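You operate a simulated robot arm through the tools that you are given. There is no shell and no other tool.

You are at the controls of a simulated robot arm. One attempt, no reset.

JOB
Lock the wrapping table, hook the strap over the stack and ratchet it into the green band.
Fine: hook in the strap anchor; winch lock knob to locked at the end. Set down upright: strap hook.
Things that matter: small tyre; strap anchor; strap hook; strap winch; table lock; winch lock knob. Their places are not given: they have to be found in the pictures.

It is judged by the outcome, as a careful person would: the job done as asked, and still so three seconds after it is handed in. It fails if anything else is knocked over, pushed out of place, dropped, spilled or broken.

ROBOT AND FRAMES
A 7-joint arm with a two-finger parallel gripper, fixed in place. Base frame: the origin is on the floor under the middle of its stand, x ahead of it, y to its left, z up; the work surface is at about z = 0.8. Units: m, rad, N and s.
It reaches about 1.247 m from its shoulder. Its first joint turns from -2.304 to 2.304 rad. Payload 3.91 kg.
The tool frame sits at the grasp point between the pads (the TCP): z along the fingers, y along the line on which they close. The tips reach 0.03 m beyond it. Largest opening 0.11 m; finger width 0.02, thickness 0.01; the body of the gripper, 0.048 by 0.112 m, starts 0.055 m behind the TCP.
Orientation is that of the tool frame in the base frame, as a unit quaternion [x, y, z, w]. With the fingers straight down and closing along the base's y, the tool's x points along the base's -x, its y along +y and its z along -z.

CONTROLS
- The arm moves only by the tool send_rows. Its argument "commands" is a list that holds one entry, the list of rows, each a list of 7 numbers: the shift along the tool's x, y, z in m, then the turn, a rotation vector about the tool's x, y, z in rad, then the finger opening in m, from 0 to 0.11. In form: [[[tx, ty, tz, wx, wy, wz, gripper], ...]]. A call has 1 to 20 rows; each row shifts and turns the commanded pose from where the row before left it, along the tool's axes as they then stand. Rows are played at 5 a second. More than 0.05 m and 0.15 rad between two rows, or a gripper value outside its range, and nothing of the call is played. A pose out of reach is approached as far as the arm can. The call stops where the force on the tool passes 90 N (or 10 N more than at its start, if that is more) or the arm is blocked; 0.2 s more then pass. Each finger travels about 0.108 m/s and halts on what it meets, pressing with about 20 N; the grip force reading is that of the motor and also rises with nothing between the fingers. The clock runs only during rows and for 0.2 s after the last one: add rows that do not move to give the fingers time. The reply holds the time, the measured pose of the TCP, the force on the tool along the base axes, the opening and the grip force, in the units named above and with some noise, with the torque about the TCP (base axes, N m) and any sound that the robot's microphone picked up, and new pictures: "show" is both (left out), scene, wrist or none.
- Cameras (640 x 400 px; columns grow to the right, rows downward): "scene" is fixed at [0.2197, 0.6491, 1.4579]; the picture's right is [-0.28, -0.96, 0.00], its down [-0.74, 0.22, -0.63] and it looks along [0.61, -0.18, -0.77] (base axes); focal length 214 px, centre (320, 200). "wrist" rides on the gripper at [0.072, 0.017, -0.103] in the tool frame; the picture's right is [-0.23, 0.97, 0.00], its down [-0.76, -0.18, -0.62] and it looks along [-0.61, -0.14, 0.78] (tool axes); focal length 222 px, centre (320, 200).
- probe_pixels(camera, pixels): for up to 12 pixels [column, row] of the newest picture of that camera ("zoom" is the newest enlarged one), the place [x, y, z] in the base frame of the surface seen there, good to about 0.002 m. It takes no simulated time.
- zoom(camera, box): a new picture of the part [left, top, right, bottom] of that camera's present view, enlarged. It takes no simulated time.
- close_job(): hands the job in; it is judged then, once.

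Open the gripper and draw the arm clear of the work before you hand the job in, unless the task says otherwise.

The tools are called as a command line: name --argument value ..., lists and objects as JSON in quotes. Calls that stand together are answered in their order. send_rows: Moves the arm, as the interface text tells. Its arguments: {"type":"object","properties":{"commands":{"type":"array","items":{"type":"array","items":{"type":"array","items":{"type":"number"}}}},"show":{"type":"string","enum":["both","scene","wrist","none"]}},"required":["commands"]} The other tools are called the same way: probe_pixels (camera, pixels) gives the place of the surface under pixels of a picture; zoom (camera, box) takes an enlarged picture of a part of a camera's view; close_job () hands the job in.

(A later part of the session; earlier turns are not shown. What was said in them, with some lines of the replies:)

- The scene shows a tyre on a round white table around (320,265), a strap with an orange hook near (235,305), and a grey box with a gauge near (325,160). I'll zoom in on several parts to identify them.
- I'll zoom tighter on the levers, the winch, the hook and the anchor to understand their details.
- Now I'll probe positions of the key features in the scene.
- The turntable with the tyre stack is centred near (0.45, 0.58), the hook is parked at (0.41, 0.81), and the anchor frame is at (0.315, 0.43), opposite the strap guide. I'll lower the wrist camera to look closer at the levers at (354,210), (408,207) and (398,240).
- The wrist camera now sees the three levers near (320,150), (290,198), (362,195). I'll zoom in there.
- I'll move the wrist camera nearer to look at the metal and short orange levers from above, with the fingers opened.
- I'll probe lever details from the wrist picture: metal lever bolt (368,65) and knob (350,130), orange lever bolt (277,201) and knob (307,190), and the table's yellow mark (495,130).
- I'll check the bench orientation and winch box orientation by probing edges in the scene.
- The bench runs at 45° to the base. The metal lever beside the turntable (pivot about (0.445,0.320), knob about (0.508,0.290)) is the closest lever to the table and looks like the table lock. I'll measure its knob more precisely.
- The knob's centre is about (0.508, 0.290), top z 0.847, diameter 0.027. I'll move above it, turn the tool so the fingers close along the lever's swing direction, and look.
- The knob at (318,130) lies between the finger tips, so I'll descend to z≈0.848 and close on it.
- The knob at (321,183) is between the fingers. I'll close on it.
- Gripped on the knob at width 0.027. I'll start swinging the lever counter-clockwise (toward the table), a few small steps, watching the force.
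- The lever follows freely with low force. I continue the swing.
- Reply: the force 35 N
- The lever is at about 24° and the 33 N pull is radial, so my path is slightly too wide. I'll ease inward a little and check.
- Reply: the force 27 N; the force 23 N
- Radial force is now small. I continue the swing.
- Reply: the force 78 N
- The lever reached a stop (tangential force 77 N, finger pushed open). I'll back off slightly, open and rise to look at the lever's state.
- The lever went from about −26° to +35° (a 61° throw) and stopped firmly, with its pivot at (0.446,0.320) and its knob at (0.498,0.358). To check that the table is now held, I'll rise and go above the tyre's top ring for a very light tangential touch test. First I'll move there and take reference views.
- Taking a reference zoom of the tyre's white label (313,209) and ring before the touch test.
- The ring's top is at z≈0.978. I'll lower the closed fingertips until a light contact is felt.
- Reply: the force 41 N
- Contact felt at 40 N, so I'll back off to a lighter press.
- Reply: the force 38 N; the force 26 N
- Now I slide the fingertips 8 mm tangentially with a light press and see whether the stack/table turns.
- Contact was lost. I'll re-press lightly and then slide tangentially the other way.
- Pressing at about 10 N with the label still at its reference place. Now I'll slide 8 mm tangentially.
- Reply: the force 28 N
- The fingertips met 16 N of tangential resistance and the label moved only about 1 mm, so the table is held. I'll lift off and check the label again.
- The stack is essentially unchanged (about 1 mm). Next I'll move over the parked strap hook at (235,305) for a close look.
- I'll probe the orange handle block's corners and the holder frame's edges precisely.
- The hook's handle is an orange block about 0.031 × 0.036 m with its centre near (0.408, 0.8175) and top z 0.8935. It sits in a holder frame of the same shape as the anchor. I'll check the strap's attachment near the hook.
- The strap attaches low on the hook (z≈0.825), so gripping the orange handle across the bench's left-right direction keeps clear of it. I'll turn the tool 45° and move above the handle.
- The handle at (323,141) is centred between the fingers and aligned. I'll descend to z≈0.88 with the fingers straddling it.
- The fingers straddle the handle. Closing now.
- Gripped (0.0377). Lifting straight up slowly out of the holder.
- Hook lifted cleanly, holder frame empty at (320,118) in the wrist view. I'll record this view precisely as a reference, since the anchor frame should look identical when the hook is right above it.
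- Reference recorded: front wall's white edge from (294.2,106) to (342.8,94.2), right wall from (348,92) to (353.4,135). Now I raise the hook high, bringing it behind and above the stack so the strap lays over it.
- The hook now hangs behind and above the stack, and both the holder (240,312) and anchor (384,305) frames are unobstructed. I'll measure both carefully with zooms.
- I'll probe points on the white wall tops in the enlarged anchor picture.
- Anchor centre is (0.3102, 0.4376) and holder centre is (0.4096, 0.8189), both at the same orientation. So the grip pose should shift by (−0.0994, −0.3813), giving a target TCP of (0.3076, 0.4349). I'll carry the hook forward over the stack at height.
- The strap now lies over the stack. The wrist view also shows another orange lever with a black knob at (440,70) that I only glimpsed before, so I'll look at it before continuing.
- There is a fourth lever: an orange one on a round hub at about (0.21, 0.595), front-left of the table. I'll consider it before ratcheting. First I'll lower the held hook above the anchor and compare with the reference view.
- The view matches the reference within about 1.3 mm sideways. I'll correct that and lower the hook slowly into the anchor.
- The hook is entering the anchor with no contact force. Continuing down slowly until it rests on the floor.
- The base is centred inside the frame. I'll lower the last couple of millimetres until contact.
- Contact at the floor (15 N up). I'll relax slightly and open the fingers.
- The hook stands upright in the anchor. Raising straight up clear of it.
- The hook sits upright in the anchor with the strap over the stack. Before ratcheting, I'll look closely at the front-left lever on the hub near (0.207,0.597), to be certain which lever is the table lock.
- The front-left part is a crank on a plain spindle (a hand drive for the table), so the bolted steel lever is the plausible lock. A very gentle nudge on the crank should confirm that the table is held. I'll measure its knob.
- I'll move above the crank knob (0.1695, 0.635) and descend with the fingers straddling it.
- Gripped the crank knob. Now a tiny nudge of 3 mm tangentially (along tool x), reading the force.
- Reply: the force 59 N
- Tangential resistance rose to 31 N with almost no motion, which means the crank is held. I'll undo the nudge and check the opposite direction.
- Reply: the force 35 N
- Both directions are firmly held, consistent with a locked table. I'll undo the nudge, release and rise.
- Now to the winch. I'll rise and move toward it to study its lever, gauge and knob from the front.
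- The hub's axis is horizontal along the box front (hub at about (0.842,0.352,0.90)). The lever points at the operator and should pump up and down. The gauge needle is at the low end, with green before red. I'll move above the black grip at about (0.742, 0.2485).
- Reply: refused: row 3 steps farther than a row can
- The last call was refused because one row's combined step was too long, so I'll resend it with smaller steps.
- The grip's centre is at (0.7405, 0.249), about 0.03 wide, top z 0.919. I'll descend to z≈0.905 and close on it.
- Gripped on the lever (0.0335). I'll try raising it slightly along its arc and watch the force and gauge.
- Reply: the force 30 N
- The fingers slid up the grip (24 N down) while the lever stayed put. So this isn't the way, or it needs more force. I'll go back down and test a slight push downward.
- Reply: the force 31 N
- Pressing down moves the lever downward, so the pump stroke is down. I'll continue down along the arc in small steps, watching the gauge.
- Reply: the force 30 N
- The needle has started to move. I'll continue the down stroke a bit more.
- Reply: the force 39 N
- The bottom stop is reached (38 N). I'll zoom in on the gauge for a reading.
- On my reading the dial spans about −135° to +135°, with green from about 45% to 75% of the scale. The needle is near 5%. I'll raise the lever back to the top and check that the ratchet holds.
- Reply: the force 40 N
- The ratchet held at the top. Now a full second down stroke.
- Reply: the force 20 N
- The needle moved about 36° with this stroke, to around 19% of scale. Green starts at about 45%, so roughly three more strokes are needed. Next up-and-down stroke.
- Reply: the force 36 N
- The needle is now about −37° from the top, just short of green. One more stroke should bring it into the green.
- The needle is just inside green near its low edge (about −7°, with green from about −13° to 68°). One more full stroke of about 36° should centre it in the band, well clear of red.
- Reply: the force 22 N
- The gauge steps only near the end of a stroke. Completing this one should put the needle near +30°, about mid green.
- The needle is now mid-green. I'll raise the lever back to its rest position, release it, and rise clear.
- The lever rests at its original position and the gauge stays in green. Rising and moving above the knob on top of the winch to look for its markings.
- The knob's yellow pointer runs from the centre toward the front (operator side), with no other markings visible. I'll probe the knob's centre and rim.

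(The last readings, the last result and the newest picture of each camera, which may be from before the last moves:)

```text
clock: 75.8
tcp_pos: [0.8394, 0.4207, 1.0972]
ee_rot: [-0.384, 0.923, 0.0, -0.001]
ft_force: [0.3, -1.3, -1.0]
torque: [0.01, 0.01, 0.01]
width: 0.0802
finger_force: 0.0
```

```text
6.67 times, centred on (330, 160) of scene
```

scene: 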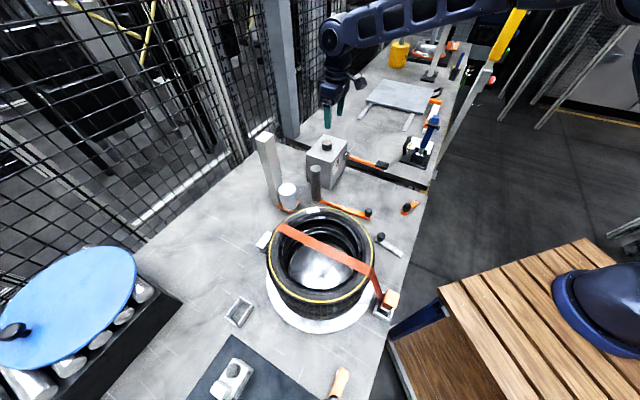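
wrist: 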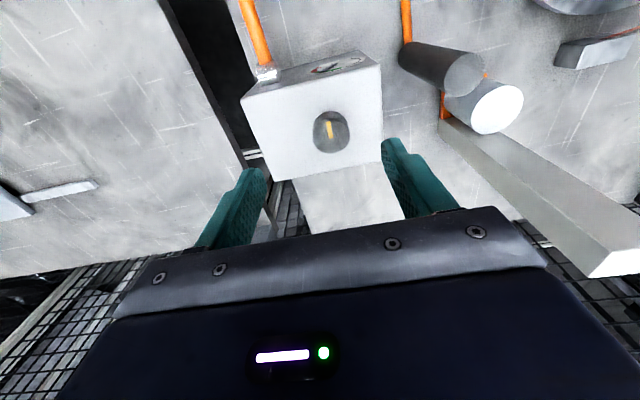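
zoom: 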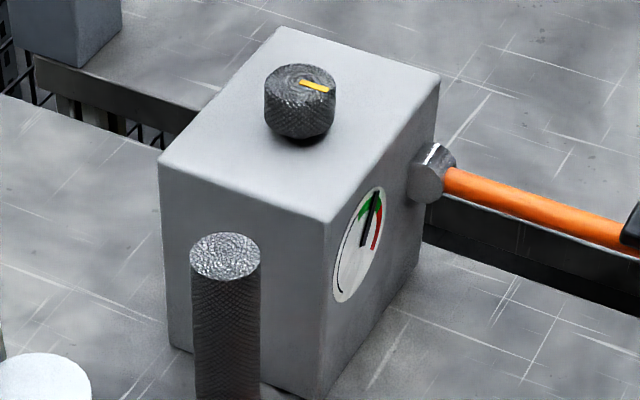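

Knob centre is about (0.8463, 0.4385), diameter 0.038, top z 0.983. I'll move over it and descend to z≈0.987 so the tips stay above the box top (0.951).

send_rows --commands '[[[-0.0088, 0.0039, 0.02, 0, 0, 0, 0.07], [-0.0087, 0.0038, 0.02, 0, 0, 0, 0.07], [0, 0, 0.03, 0, 0, 0, 0.07], [0, 0, 0.025, 0, 0, 0, 0.07], [0, 0, 0.015, 0, 0, 0, 0.07], [0, 0, 0, 0, 0, 0, 0.07]]]'

zoom --camera "wrist" --box '[250, 120, 400, 240]'

```text
clock: 77.2
tcp_pos: [0.8459, 0.4368, 0.9881]
ee_rot: [-0.384, 0.923, -0.001, 0.001]
ft_force: [0.1, -0.2, 0.4]
torque: [-0.03, -0.02, -0.02]
width: 0.0702
finger_force: 0.1
```

scene: 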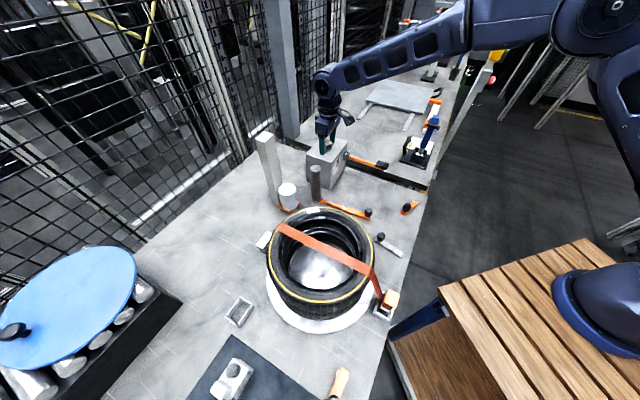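
wrist: 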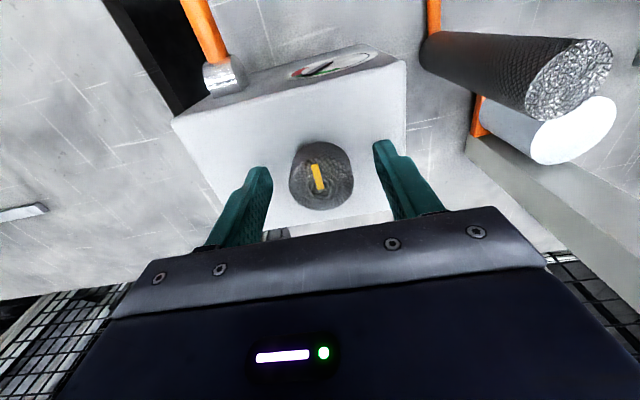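

```text
3.33 times, centred on (325, 180) of wrist
```

zoom: 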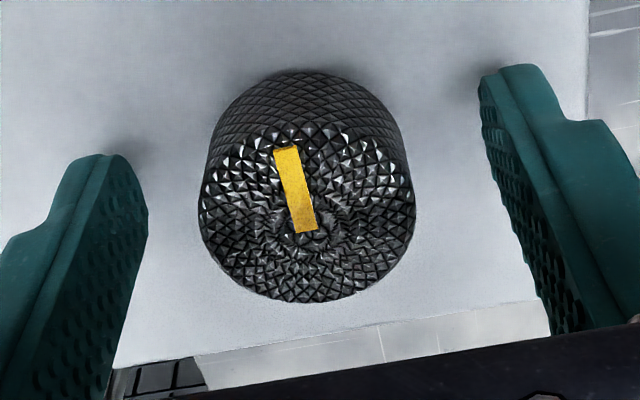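

The knob is between the fingers. Closing on it.

send_rows --commands '[[[0, 0, 0, 0, 0, 0, 0.055], [0, 0, 0, 0, 0, 0, 0.04], [0, 0, 0, 0, 0, 0, 0.03], [0, 0, 0, 0, 0, 0, 0.03]]]' --show "wrist"

```text
clock: 78.2
tcp_pos: [0.8462, 0.4351, 0.9882]
ee_rot: [-0.383, 0.924, 0.0, 0.0]
ft_force: [-0.4, 0.8, -0.3]
torque: [-0.13, -0.35, -0.02]
width: 0.0395
finger_force: 44.9
```

wrist: 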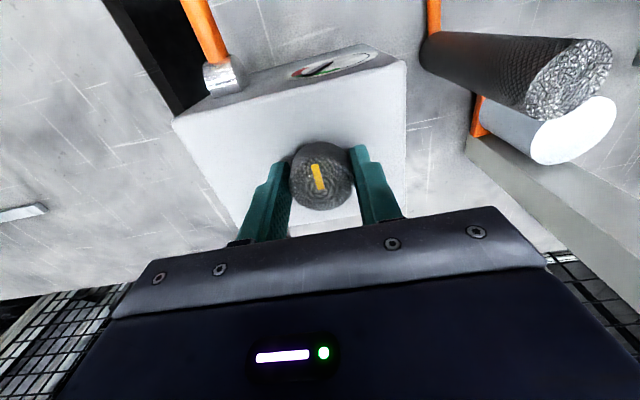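

Gripped (0.0395). I'll try a small clockwise turn and read the torque.

send_rows --commands '[[[0, 0, 0, 0, 0, 0.08, 0.03], [0, 0, 0, 0, 0, 0.08, 0.03]]]' --show "wrist"

zoom --camera "wrist" --box '[250, 120, 400, 240]'

```text
clock: 78.8
tcp_pos: [0.8452, 0.4361, 0.9879]
ee_rot: [-0.31, 0.951, 0.001, 0.0]
ft_force: [-4.4, 2.3, -3.6]
torque: [0.07, 0.06, 0.31]
width: 0.0393
finger_force: 44.5
```

wrist: 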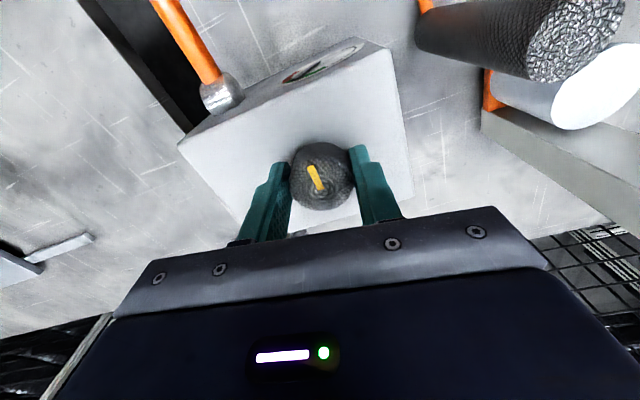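

```text
3.33 times, centred on (325, 180) of wrist
```

zoom: 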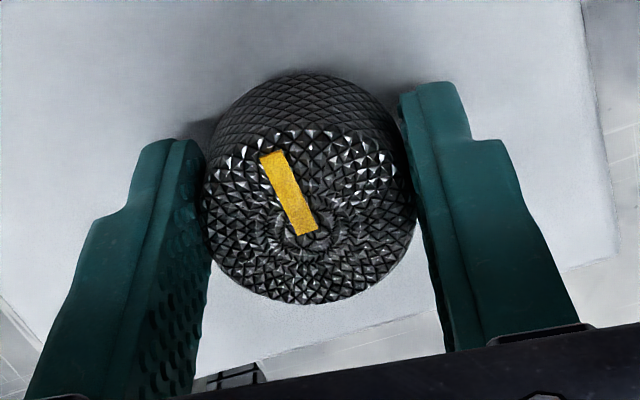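

The pointer stayed with the box while the fingers slipped, so clockwise is blocked. I'll turn back and try counter-clockwise.

send_rows --commands '[[[0, 0, 0, 0, 0, -0.08, 0.03], [0, 0, 0, 0, 0, -0.08, 0.03], [0, 0, 0, 0, 0, -0.1, 0.03], [0, 0, 0, 0, 0, -0.1, 0.03]]]' --show "wrist"

zoom --camera "wrist" --box '[250, 120, 400, 240]'

```text
clock: 79.8
tcp_pos: [0.8462, 0.4351, 0.9877]
ee_rot: [-0.475, 0.88, 0.001, -0.001]
ft_force: [-4.2, -5.2, -9.2]
torque: [0.26, -0.18, 0.01]
width: 0.0391
finger_force: 44.6
```

wrist: 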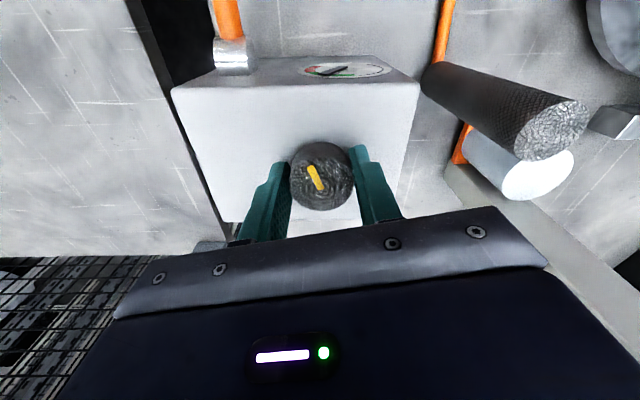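

```text
3.33 times, centred on (325, 180) of wrist
```

zoom: 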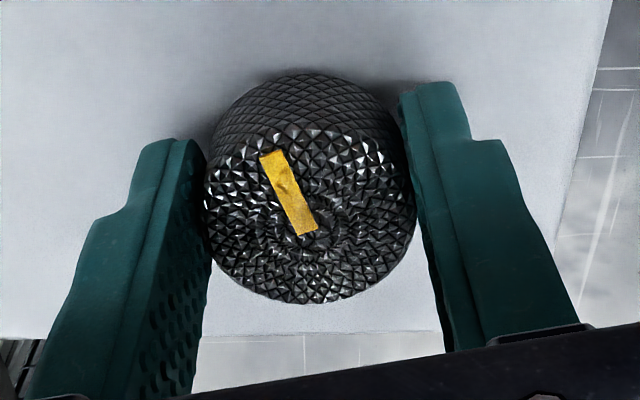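

Counter-clockwise turns the knob with the fingers. I continue turning in steps toward a quarter turn.

send_rows --commands '[[[0, 0, 0, 0, 0, -0.12, 0.03], [0, 0, 0, 0, 0, -0.12, 0.03], [0, 0, 0, 0, 0, -0.12, 0.03], [0, 0, 0, 0, 0, -0.12, 0.03]]]' --show "wrist"

zoom --camera "wrist" --box '[250, 120, 400, 240]'

```text
clock: 80.8
tcp_pos: [0.8473, 0.435, 0.9875]
ee_rot: [-0.67, 0.742, -0.001, 0.001]
ft_force: [24.0, -3.3, -5.3]
torque: [0.37, -0.32, -0.09]
width: 0.0389
finger_force: 45.0
```

wrist: 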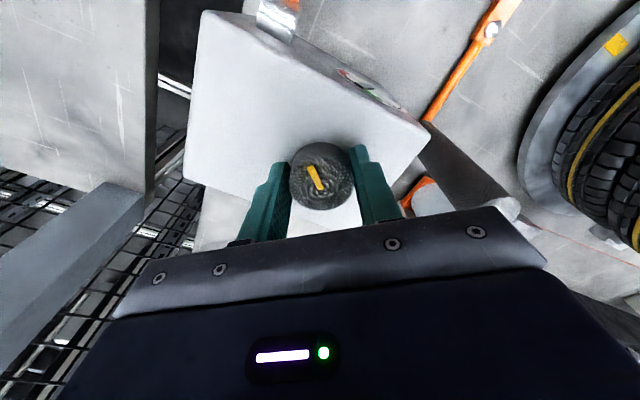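

```text
3.33 times, centred on (325, 180) of wrist
```

zoom: 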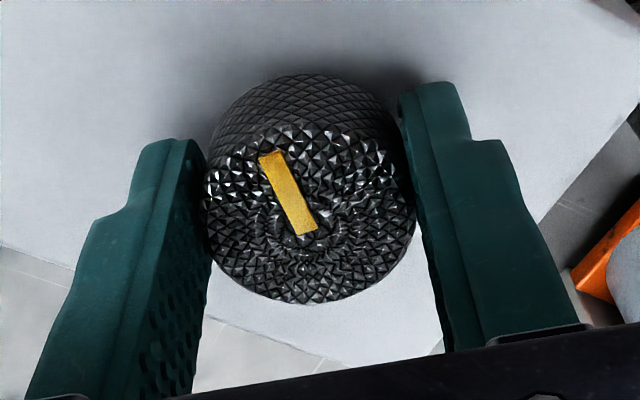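

send_rows --commands '[[[0, 0, 0, 0, 0, -0.12, 0.03], [0, 0, 0, 0, 0, -0.12, 0.03], [0, 0, 0, 0, 0, -0.12, 0.03], [0, 0, 0, 0, 0, -0.12, 0.03]]]' --show "wrist"

zoom --camera "wrist" --box '[250, 120, 400, 240]'

```text
clock: 81.8
tcp_pos: [0.8496, 0.435, 0.988]
ee_rot: [0.828, -0.56, 0.0, -0.003]
ft_force: [74.8, 21.7, -0.1]
torque: [0.1, -0.78, -0.21]
width: 0.0387
finger_force: 45.2
```

wrist: 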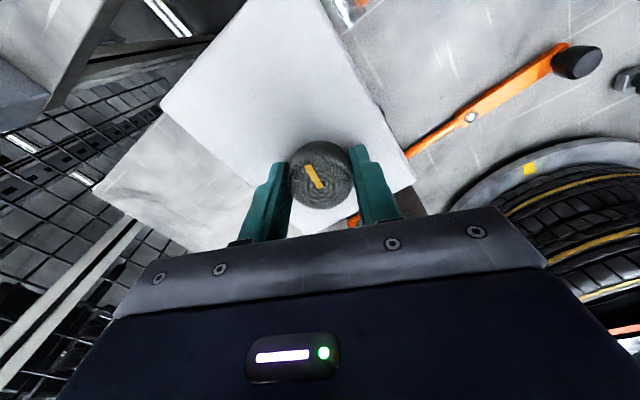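

```text
3.33 times, centred on (325, 180) of wrist
```

zoom: 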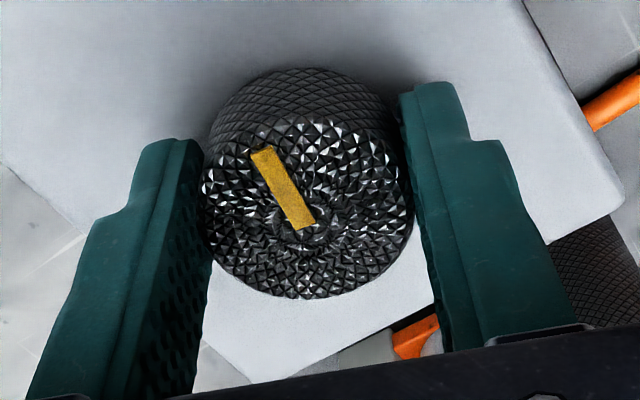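

The knob follows, but sideways force has built to 77 N because my axis is slightly off the knob's. I'll shift to relieve it before finishing the turn.

send_rows --commands '[[[0, -0.003, 0, 0, 0, 0, 0.03], [0, -0.001, 0, 0, 0, 0, 0.03]]]' --show "none"

```text
clock: 82.4
tcp_pos: [0.8503, 0.4354, 0.9885]
ee_rot: [0.827, -0.562, -0.001, 0.001]
ft_force: [38.6, -5.2, 14.9]
torque: [-0.04, -0.87, -0.07]
width: 0.0391
finger_force: 45.1
```

send_rows --commands '[[[0.001, -0.003, 0, 0, 0, 0, 0.03], [0, 0, 0, 0, 0, 0, 0.03]]]' --show "none"

```text
clock: 83.0
tcp_pos: [0.849, 0.4362, 0.9876]
ee_rot: [0.828, -0.561, -0.002, 0.002]
ft_force: [-18.3, -30.3, 15.7]
torque: [-0.71, -0.2, 0.08]
width: 0.0387
finger_force: 45.2
```

send_rows --commands '[[[0.001, 0.0012, 0, 0, 0, -0.08, 0.03], [0, 0, 0, 0, 0, -0.1, 0.03]]]' --show "wrist"

zoom --camera "wrist" --box '[250, 120, 400, 240]'

```text
clock: 83.6
tcp_pos: [0.8496, 0.4366, 0.988]
ee_rot: [0.875, -0.484, -0.002, 0.0]
ft_force: [-24.3, -12.4, 3.1]
torque: [0.31, 0.58, 0.03]
width: 0.039
finger_force: 44.9
```

wrist: 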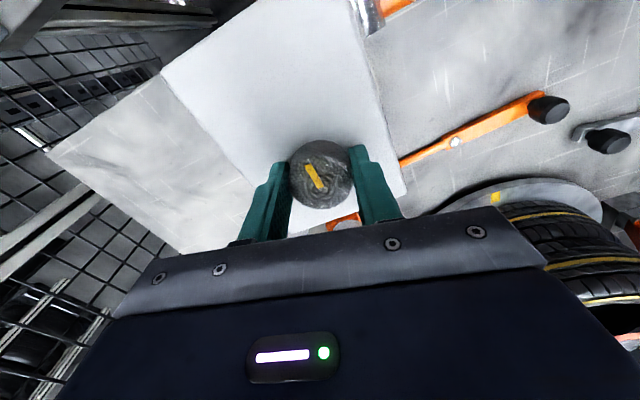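

```text
3.33 times, centred on (325, 180) of wrist
```

zoom: 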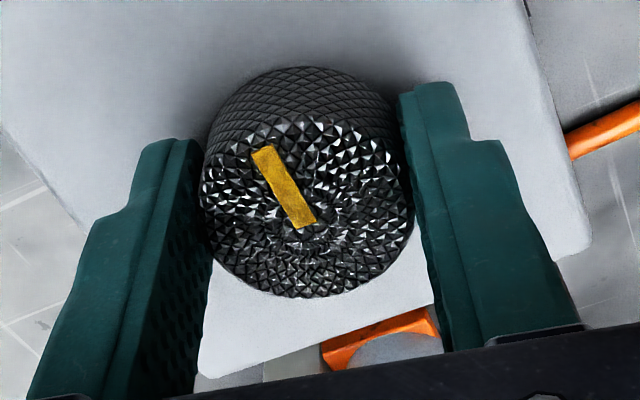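

Still turning with the tool, now about 86° in total. A bit further to find the stop.

send_rows --commands '[[[0, 0, 0, 0, 0, -0.09, 0.03], [0, 0, 0, 0, 0, -0.09, 0.03]]]' --show "wrist"

zoom --camera "wrist" --box '[250, 120, 400, 240]'

```text
clock: 84.2
tcp_pos: [0.8501, 0.4362, 0.9871]
ee_rot: [0.915, -0.403, 0.0, 0.001]
ft_force: [-34.0, -7.4, -8.5]
torque: [0.19, 0.39, -0.6]
width: 0.0396
finger_force: 44.6
```

wrist: 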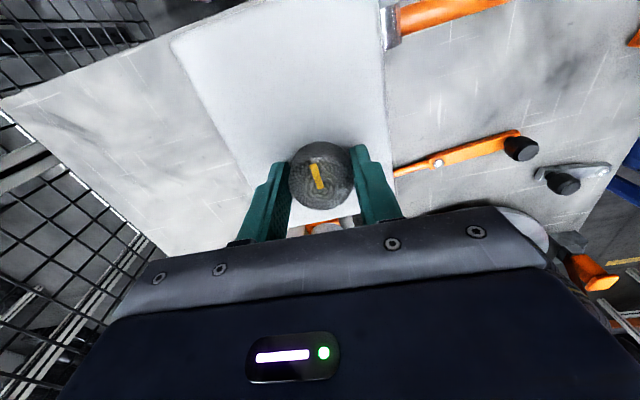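

```text
3.33 times, centred on (325, 180) of wrist
```

zoom: 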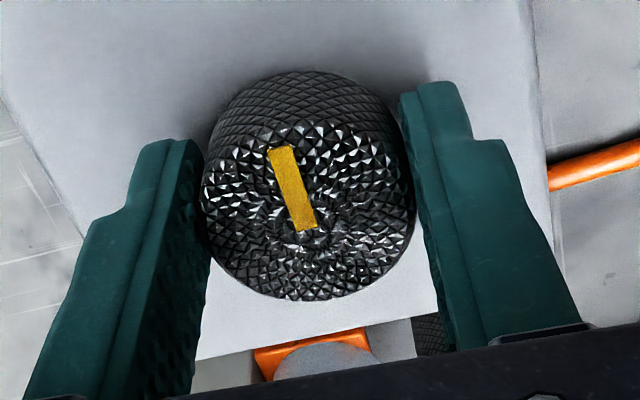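

The torque rose and the pointer lagged, so the knob hit its stop after about a quarter turn. I'll open the fingers and rise.

send_rows --commands '[[[0, 0, 0, 0, 0, 0, 0.05], [0, 0, 0, 0, 0, 0, 0.07], [0, 0, 0, 0, 0, 0, 0.07], [0, 0, -0.03, 0, 0, 0, 0.07], [0, 0, -0.04, 0, 0, 0, 0.07], [0, 0, -0.05, 0, 0, 0, 0.07], [0, 0, -0.05, 0, 0, 0, 0.07], [0, 0, 0, 0, 0, 0, 0.07]]]'

zoom --camera "scene" --box '[305, 130, 355, 190]'

zoom --camera "wrist" --box '[250, 60, 400, 200]'

```text
clock: 86.0
tcp_pos: [0.8558, 0.4361, 1.1593]
ee_rot: [0.915, -0.404, 0.001, 0.0]
ft_force: [0.6, -0.3, 0.7]
torque: [0.0, 0.01, 0.03]
width: 0.07
finger_force: 0.0
```

scene: 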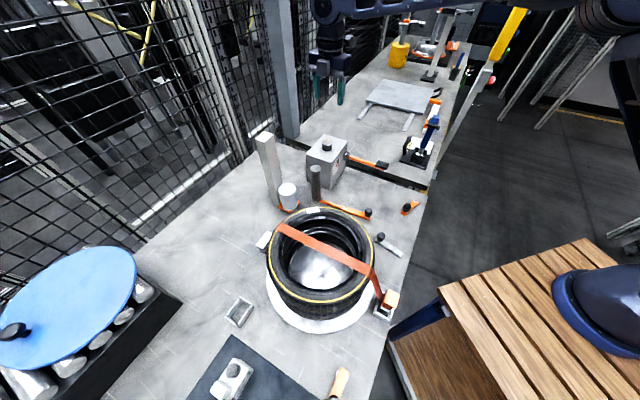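
wrist: 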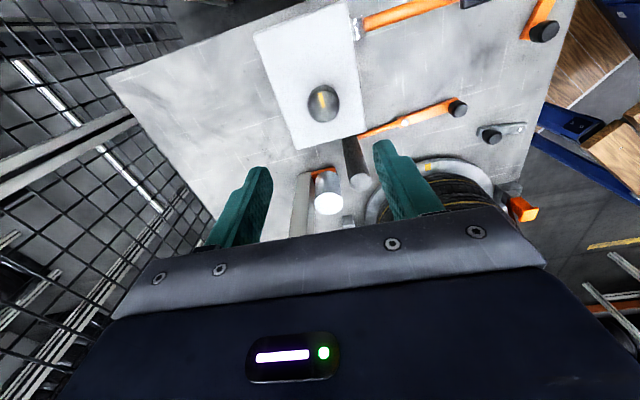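

```text
6.67 times, centred on (330, 160) of scene
```

zoom: 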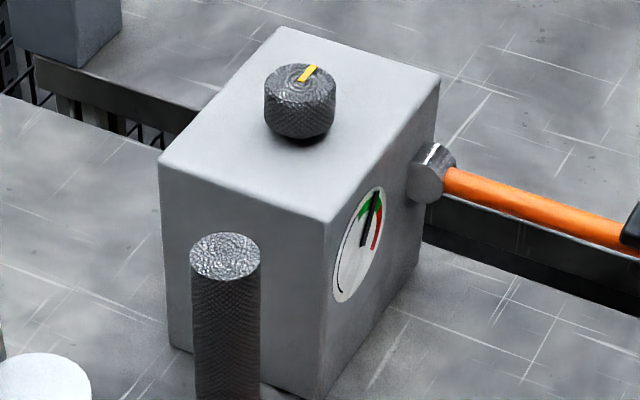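

```text
2.86 times, centred on (325, 130) of wrist
```

zoom: 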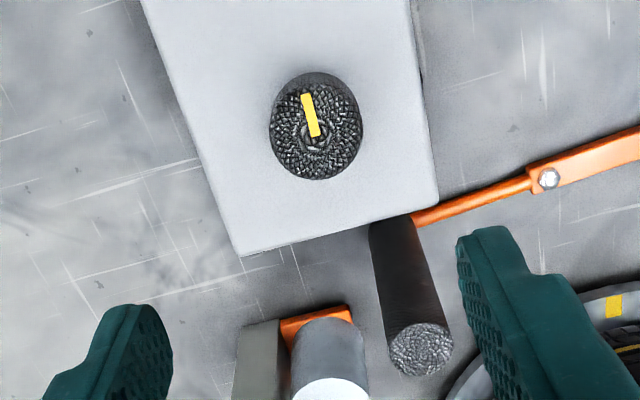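

The pointer has turned a quarter turn (now pointing along the box toward the right side), and the needle is still mid-green. I'll check the steel table-lock lever, hook and stack from the scene camera.

zoom --camera "scene" --box '[340, 190, 430, 330]'

zoom --camera "scene" --box '[230, 190, 410, 340]'

probe_pixels --camera "scene" --pixels '[[380.5, 236], [397.5, 252], [391, 246], [390, 298], [325, 243], [313, 209], [385, 305]]'

zoom --camera "scene" --box '[330, 155, 350, 180]'

```text
2.86 times, centred on (385, 260) of scene
```

zoom: 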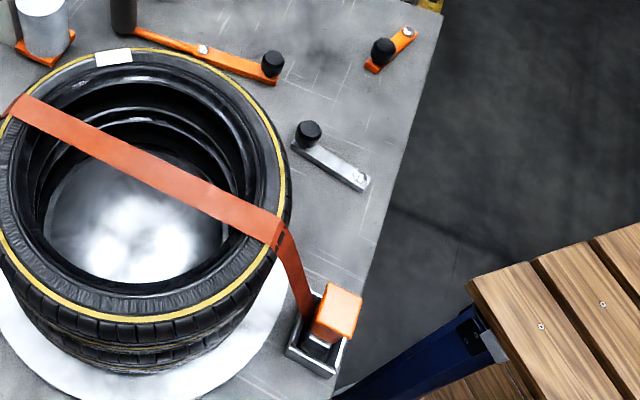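

```text
2.67 times, centred on (320, 265) of scene
```

zoom: 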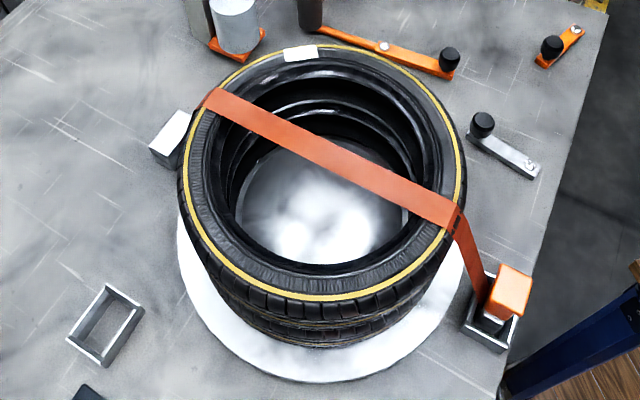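

```text
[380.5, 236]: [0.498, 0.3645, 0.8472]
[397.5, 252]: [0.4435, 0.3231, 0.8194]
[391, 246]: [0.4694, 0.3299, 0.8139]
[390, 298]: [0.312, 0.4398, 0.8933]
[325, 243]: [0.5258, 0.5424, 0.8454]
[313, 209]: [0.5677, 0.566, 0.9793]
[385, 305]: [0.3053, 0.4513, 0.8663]
```

```text
16.00 times, centred on (340, 168) of scene
```

zoom: 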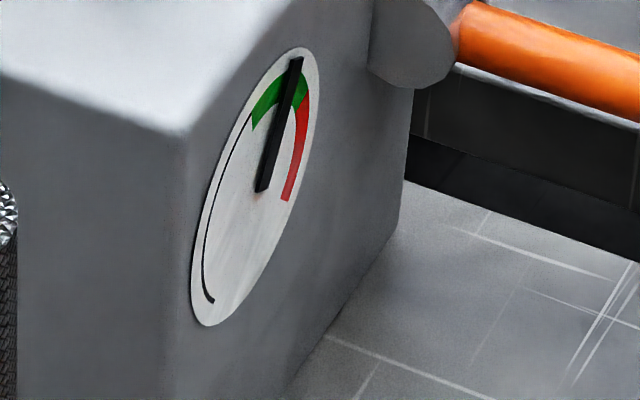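

Everything looks right: the hook is upright in the anchor, the strap lies flat over the centred stack, the needle is in green and the knob is turned. The steel lever is still thrown (about 36°). Now I'll rise and unwind the wrist.

send_rows --commands '[[[0, 0, -0.045, 0, 0, 0, 0.07], [0, 0, -0.045, 0, 0, 0, 0.07], [0, 0, 0, 0, 0, 0.136, 0.07], [0, 0, 0, 0, 0, 0.136, 0.07], [0, 0, 0, 0, 0, 0.136, 0.07], [0, 0, 0, 0, 0, 0.136, 0.07], [0, 0, 0, 0, 0, 0.136, 0.07], [0, 0, 0, 0, 0, 0.136, 0.07], [0, 0, 0, 0, 0, 0.136, 0.07], [0, 0, 0, 0, 0, 0.136, 0.07], [0, 0, 0, 0, 0, 0.136, 0.07], [0, 0, 0, 0, 0, 0.136, 0.07], [0, 0, 0, 0, 0, 0.136, 0.07], [0, 0, 0, 0, 0, 0.136, 0.07], [0, 0, 0, 0, 0, 0.136, 0.07], [0, 0, 0, 0, 0, 0.136, 0.07], [0, 0, 0, 0, 0, 0.136, 0.07], [0, 0, 0, 0, 0, 0.136, 0.07], [0, 0, 0, 0, 0, 0.136, 0.07]]]' --show "none"

send_rows --commands '[[[0.0416, -0.0116, 0, 0, 0, 0, 0.1], [0.0416, -0.0116, 0, 0, 0, 0, 0.11], [0.0416, -0.0116, 0, 0, 0, 0, 0.11], [0.0416, -0.0116, 0, 0, 0, 0, 0.11], [0.0416, -0.0116, 0, 0, 0, 0, 0.11], [0.0416, -0.0116, 0, 0, 0, 0, 0.11], [0.0416, -0.0116, 0, 0, 0, 0, 0.11], [0.0416, -0.0116, 0, 0, 0, 0, 0.11], [0.0416, -0.0116, 0, 0, 0, 0, 0.11], [0.0416, -0.0116, 0, 0, 0, 0, 0.11], [0, 0, 0, 0, 0, 0, 0.11]]]'

```text
clock: 90.0
tcp_pos: [0.853, 0.4365, 1.2482]
ee_rot: [0.002, 1.0, 0.0, 0.0]
ft_force: [0.4, 0.1, 0.5]
torque: [0.02, 0.02, 0.01]
width: 0.07
finger_force: 0.1
```

```text
clock: 92.4
tcp_pos: [0.438, 0.322, 1.2471]
ee_rot: [0.001, 1.0, 0.0, 0.0]
ft_force: [0.2, 0.5, 0.1]
torque: [-0.04, 0.03, -0.02]
width: 0.11
finger_force: 0.1
```

scene: 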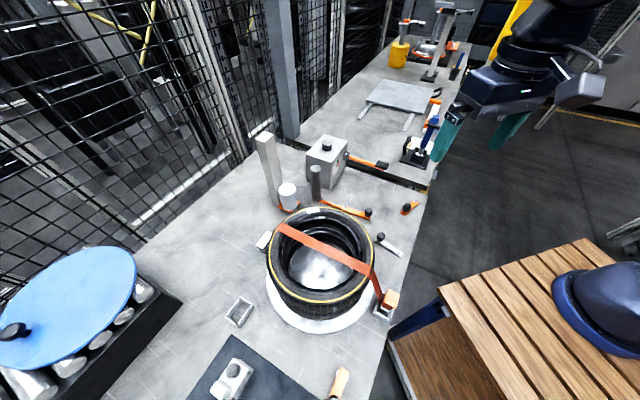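
wrist: 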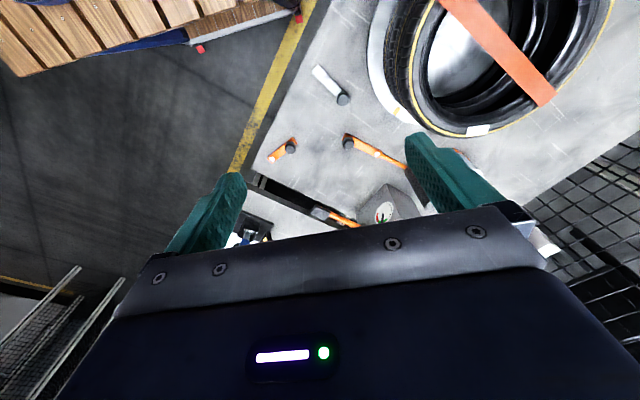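

The arm is clear at its starting pose with the gripper open. One last look at the gauge and knob before handing in.

zoom --camera "wrist" --box '[340, 170, 440, 232]'

zoom --camera "scene" --box '[305, 130, 355, 190]'

zoom --camera "scene" --box '[360, 270, 410, 330]'

```text
6.40 times, centred on (390, 201) of wrist
```

zoom: 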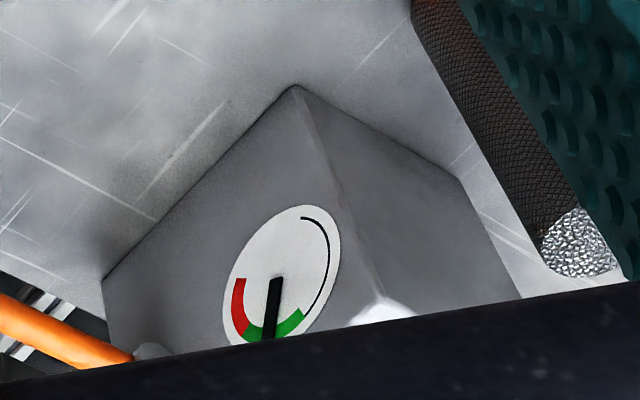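

```text
6.67 times, centred on (330, 160) of scene
```

zoom: 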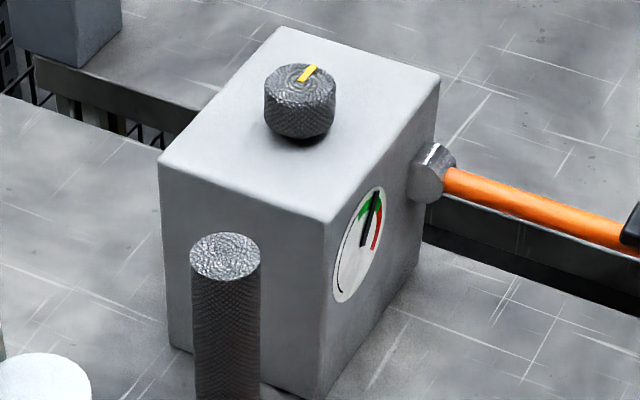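

```text
6.67 times, centred on (385, 300) of scene
```

zoom: 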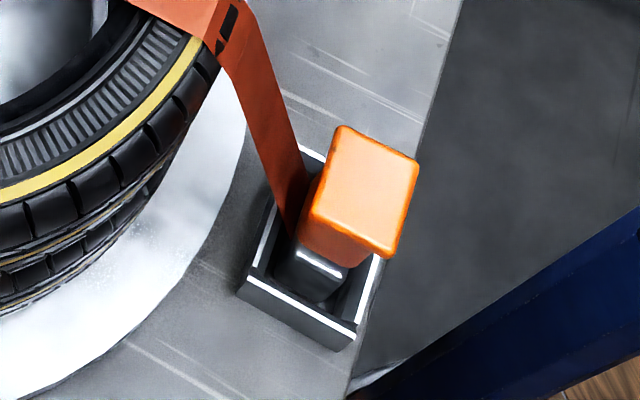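

The needle is in the middle of the green band, the lock knob is turned to its stop, and the hook stands upright in the anchor with the strap over the stack. The table lever is thrown and the arm is clear, so I'm handing the job in.

close_job

```text
The job is handed in.
```

The job is handed in. The strap is over the stack and tensioned into the green, and I believe the table is locked, though I identified the lock lever by reasoning because nothing on the bench is labelled.

- **Table lock:** I took the steel lever at the front right of the table to be the lock and swung it about 61° to its stop. Afterwards the hand crank would not move either way under about 30 N, and a light push on the tyre barely turned the stack. I did not repeat that test with the lever unlocked. I also can't rule out the short orange lever further along the front edge.
- **Hook and strap:** The hook stands upright in the anchor, and the strap lies across the top of the stack.
- **Tension:** It took five downward strokes of the winch lever, and the needle settled near the middle of the green band. It was still there at the final look. The lever is back at its rest position.
- **Winch lock knob:** I turned it a quarter turn counter-clockwise to its stop. It has no markings and would not turn the other way, so I took the far stop as locked.

During the tyre push test the stack shifted by about 1 mm. Nothing else was moved. The arm is clear with the gripper open.
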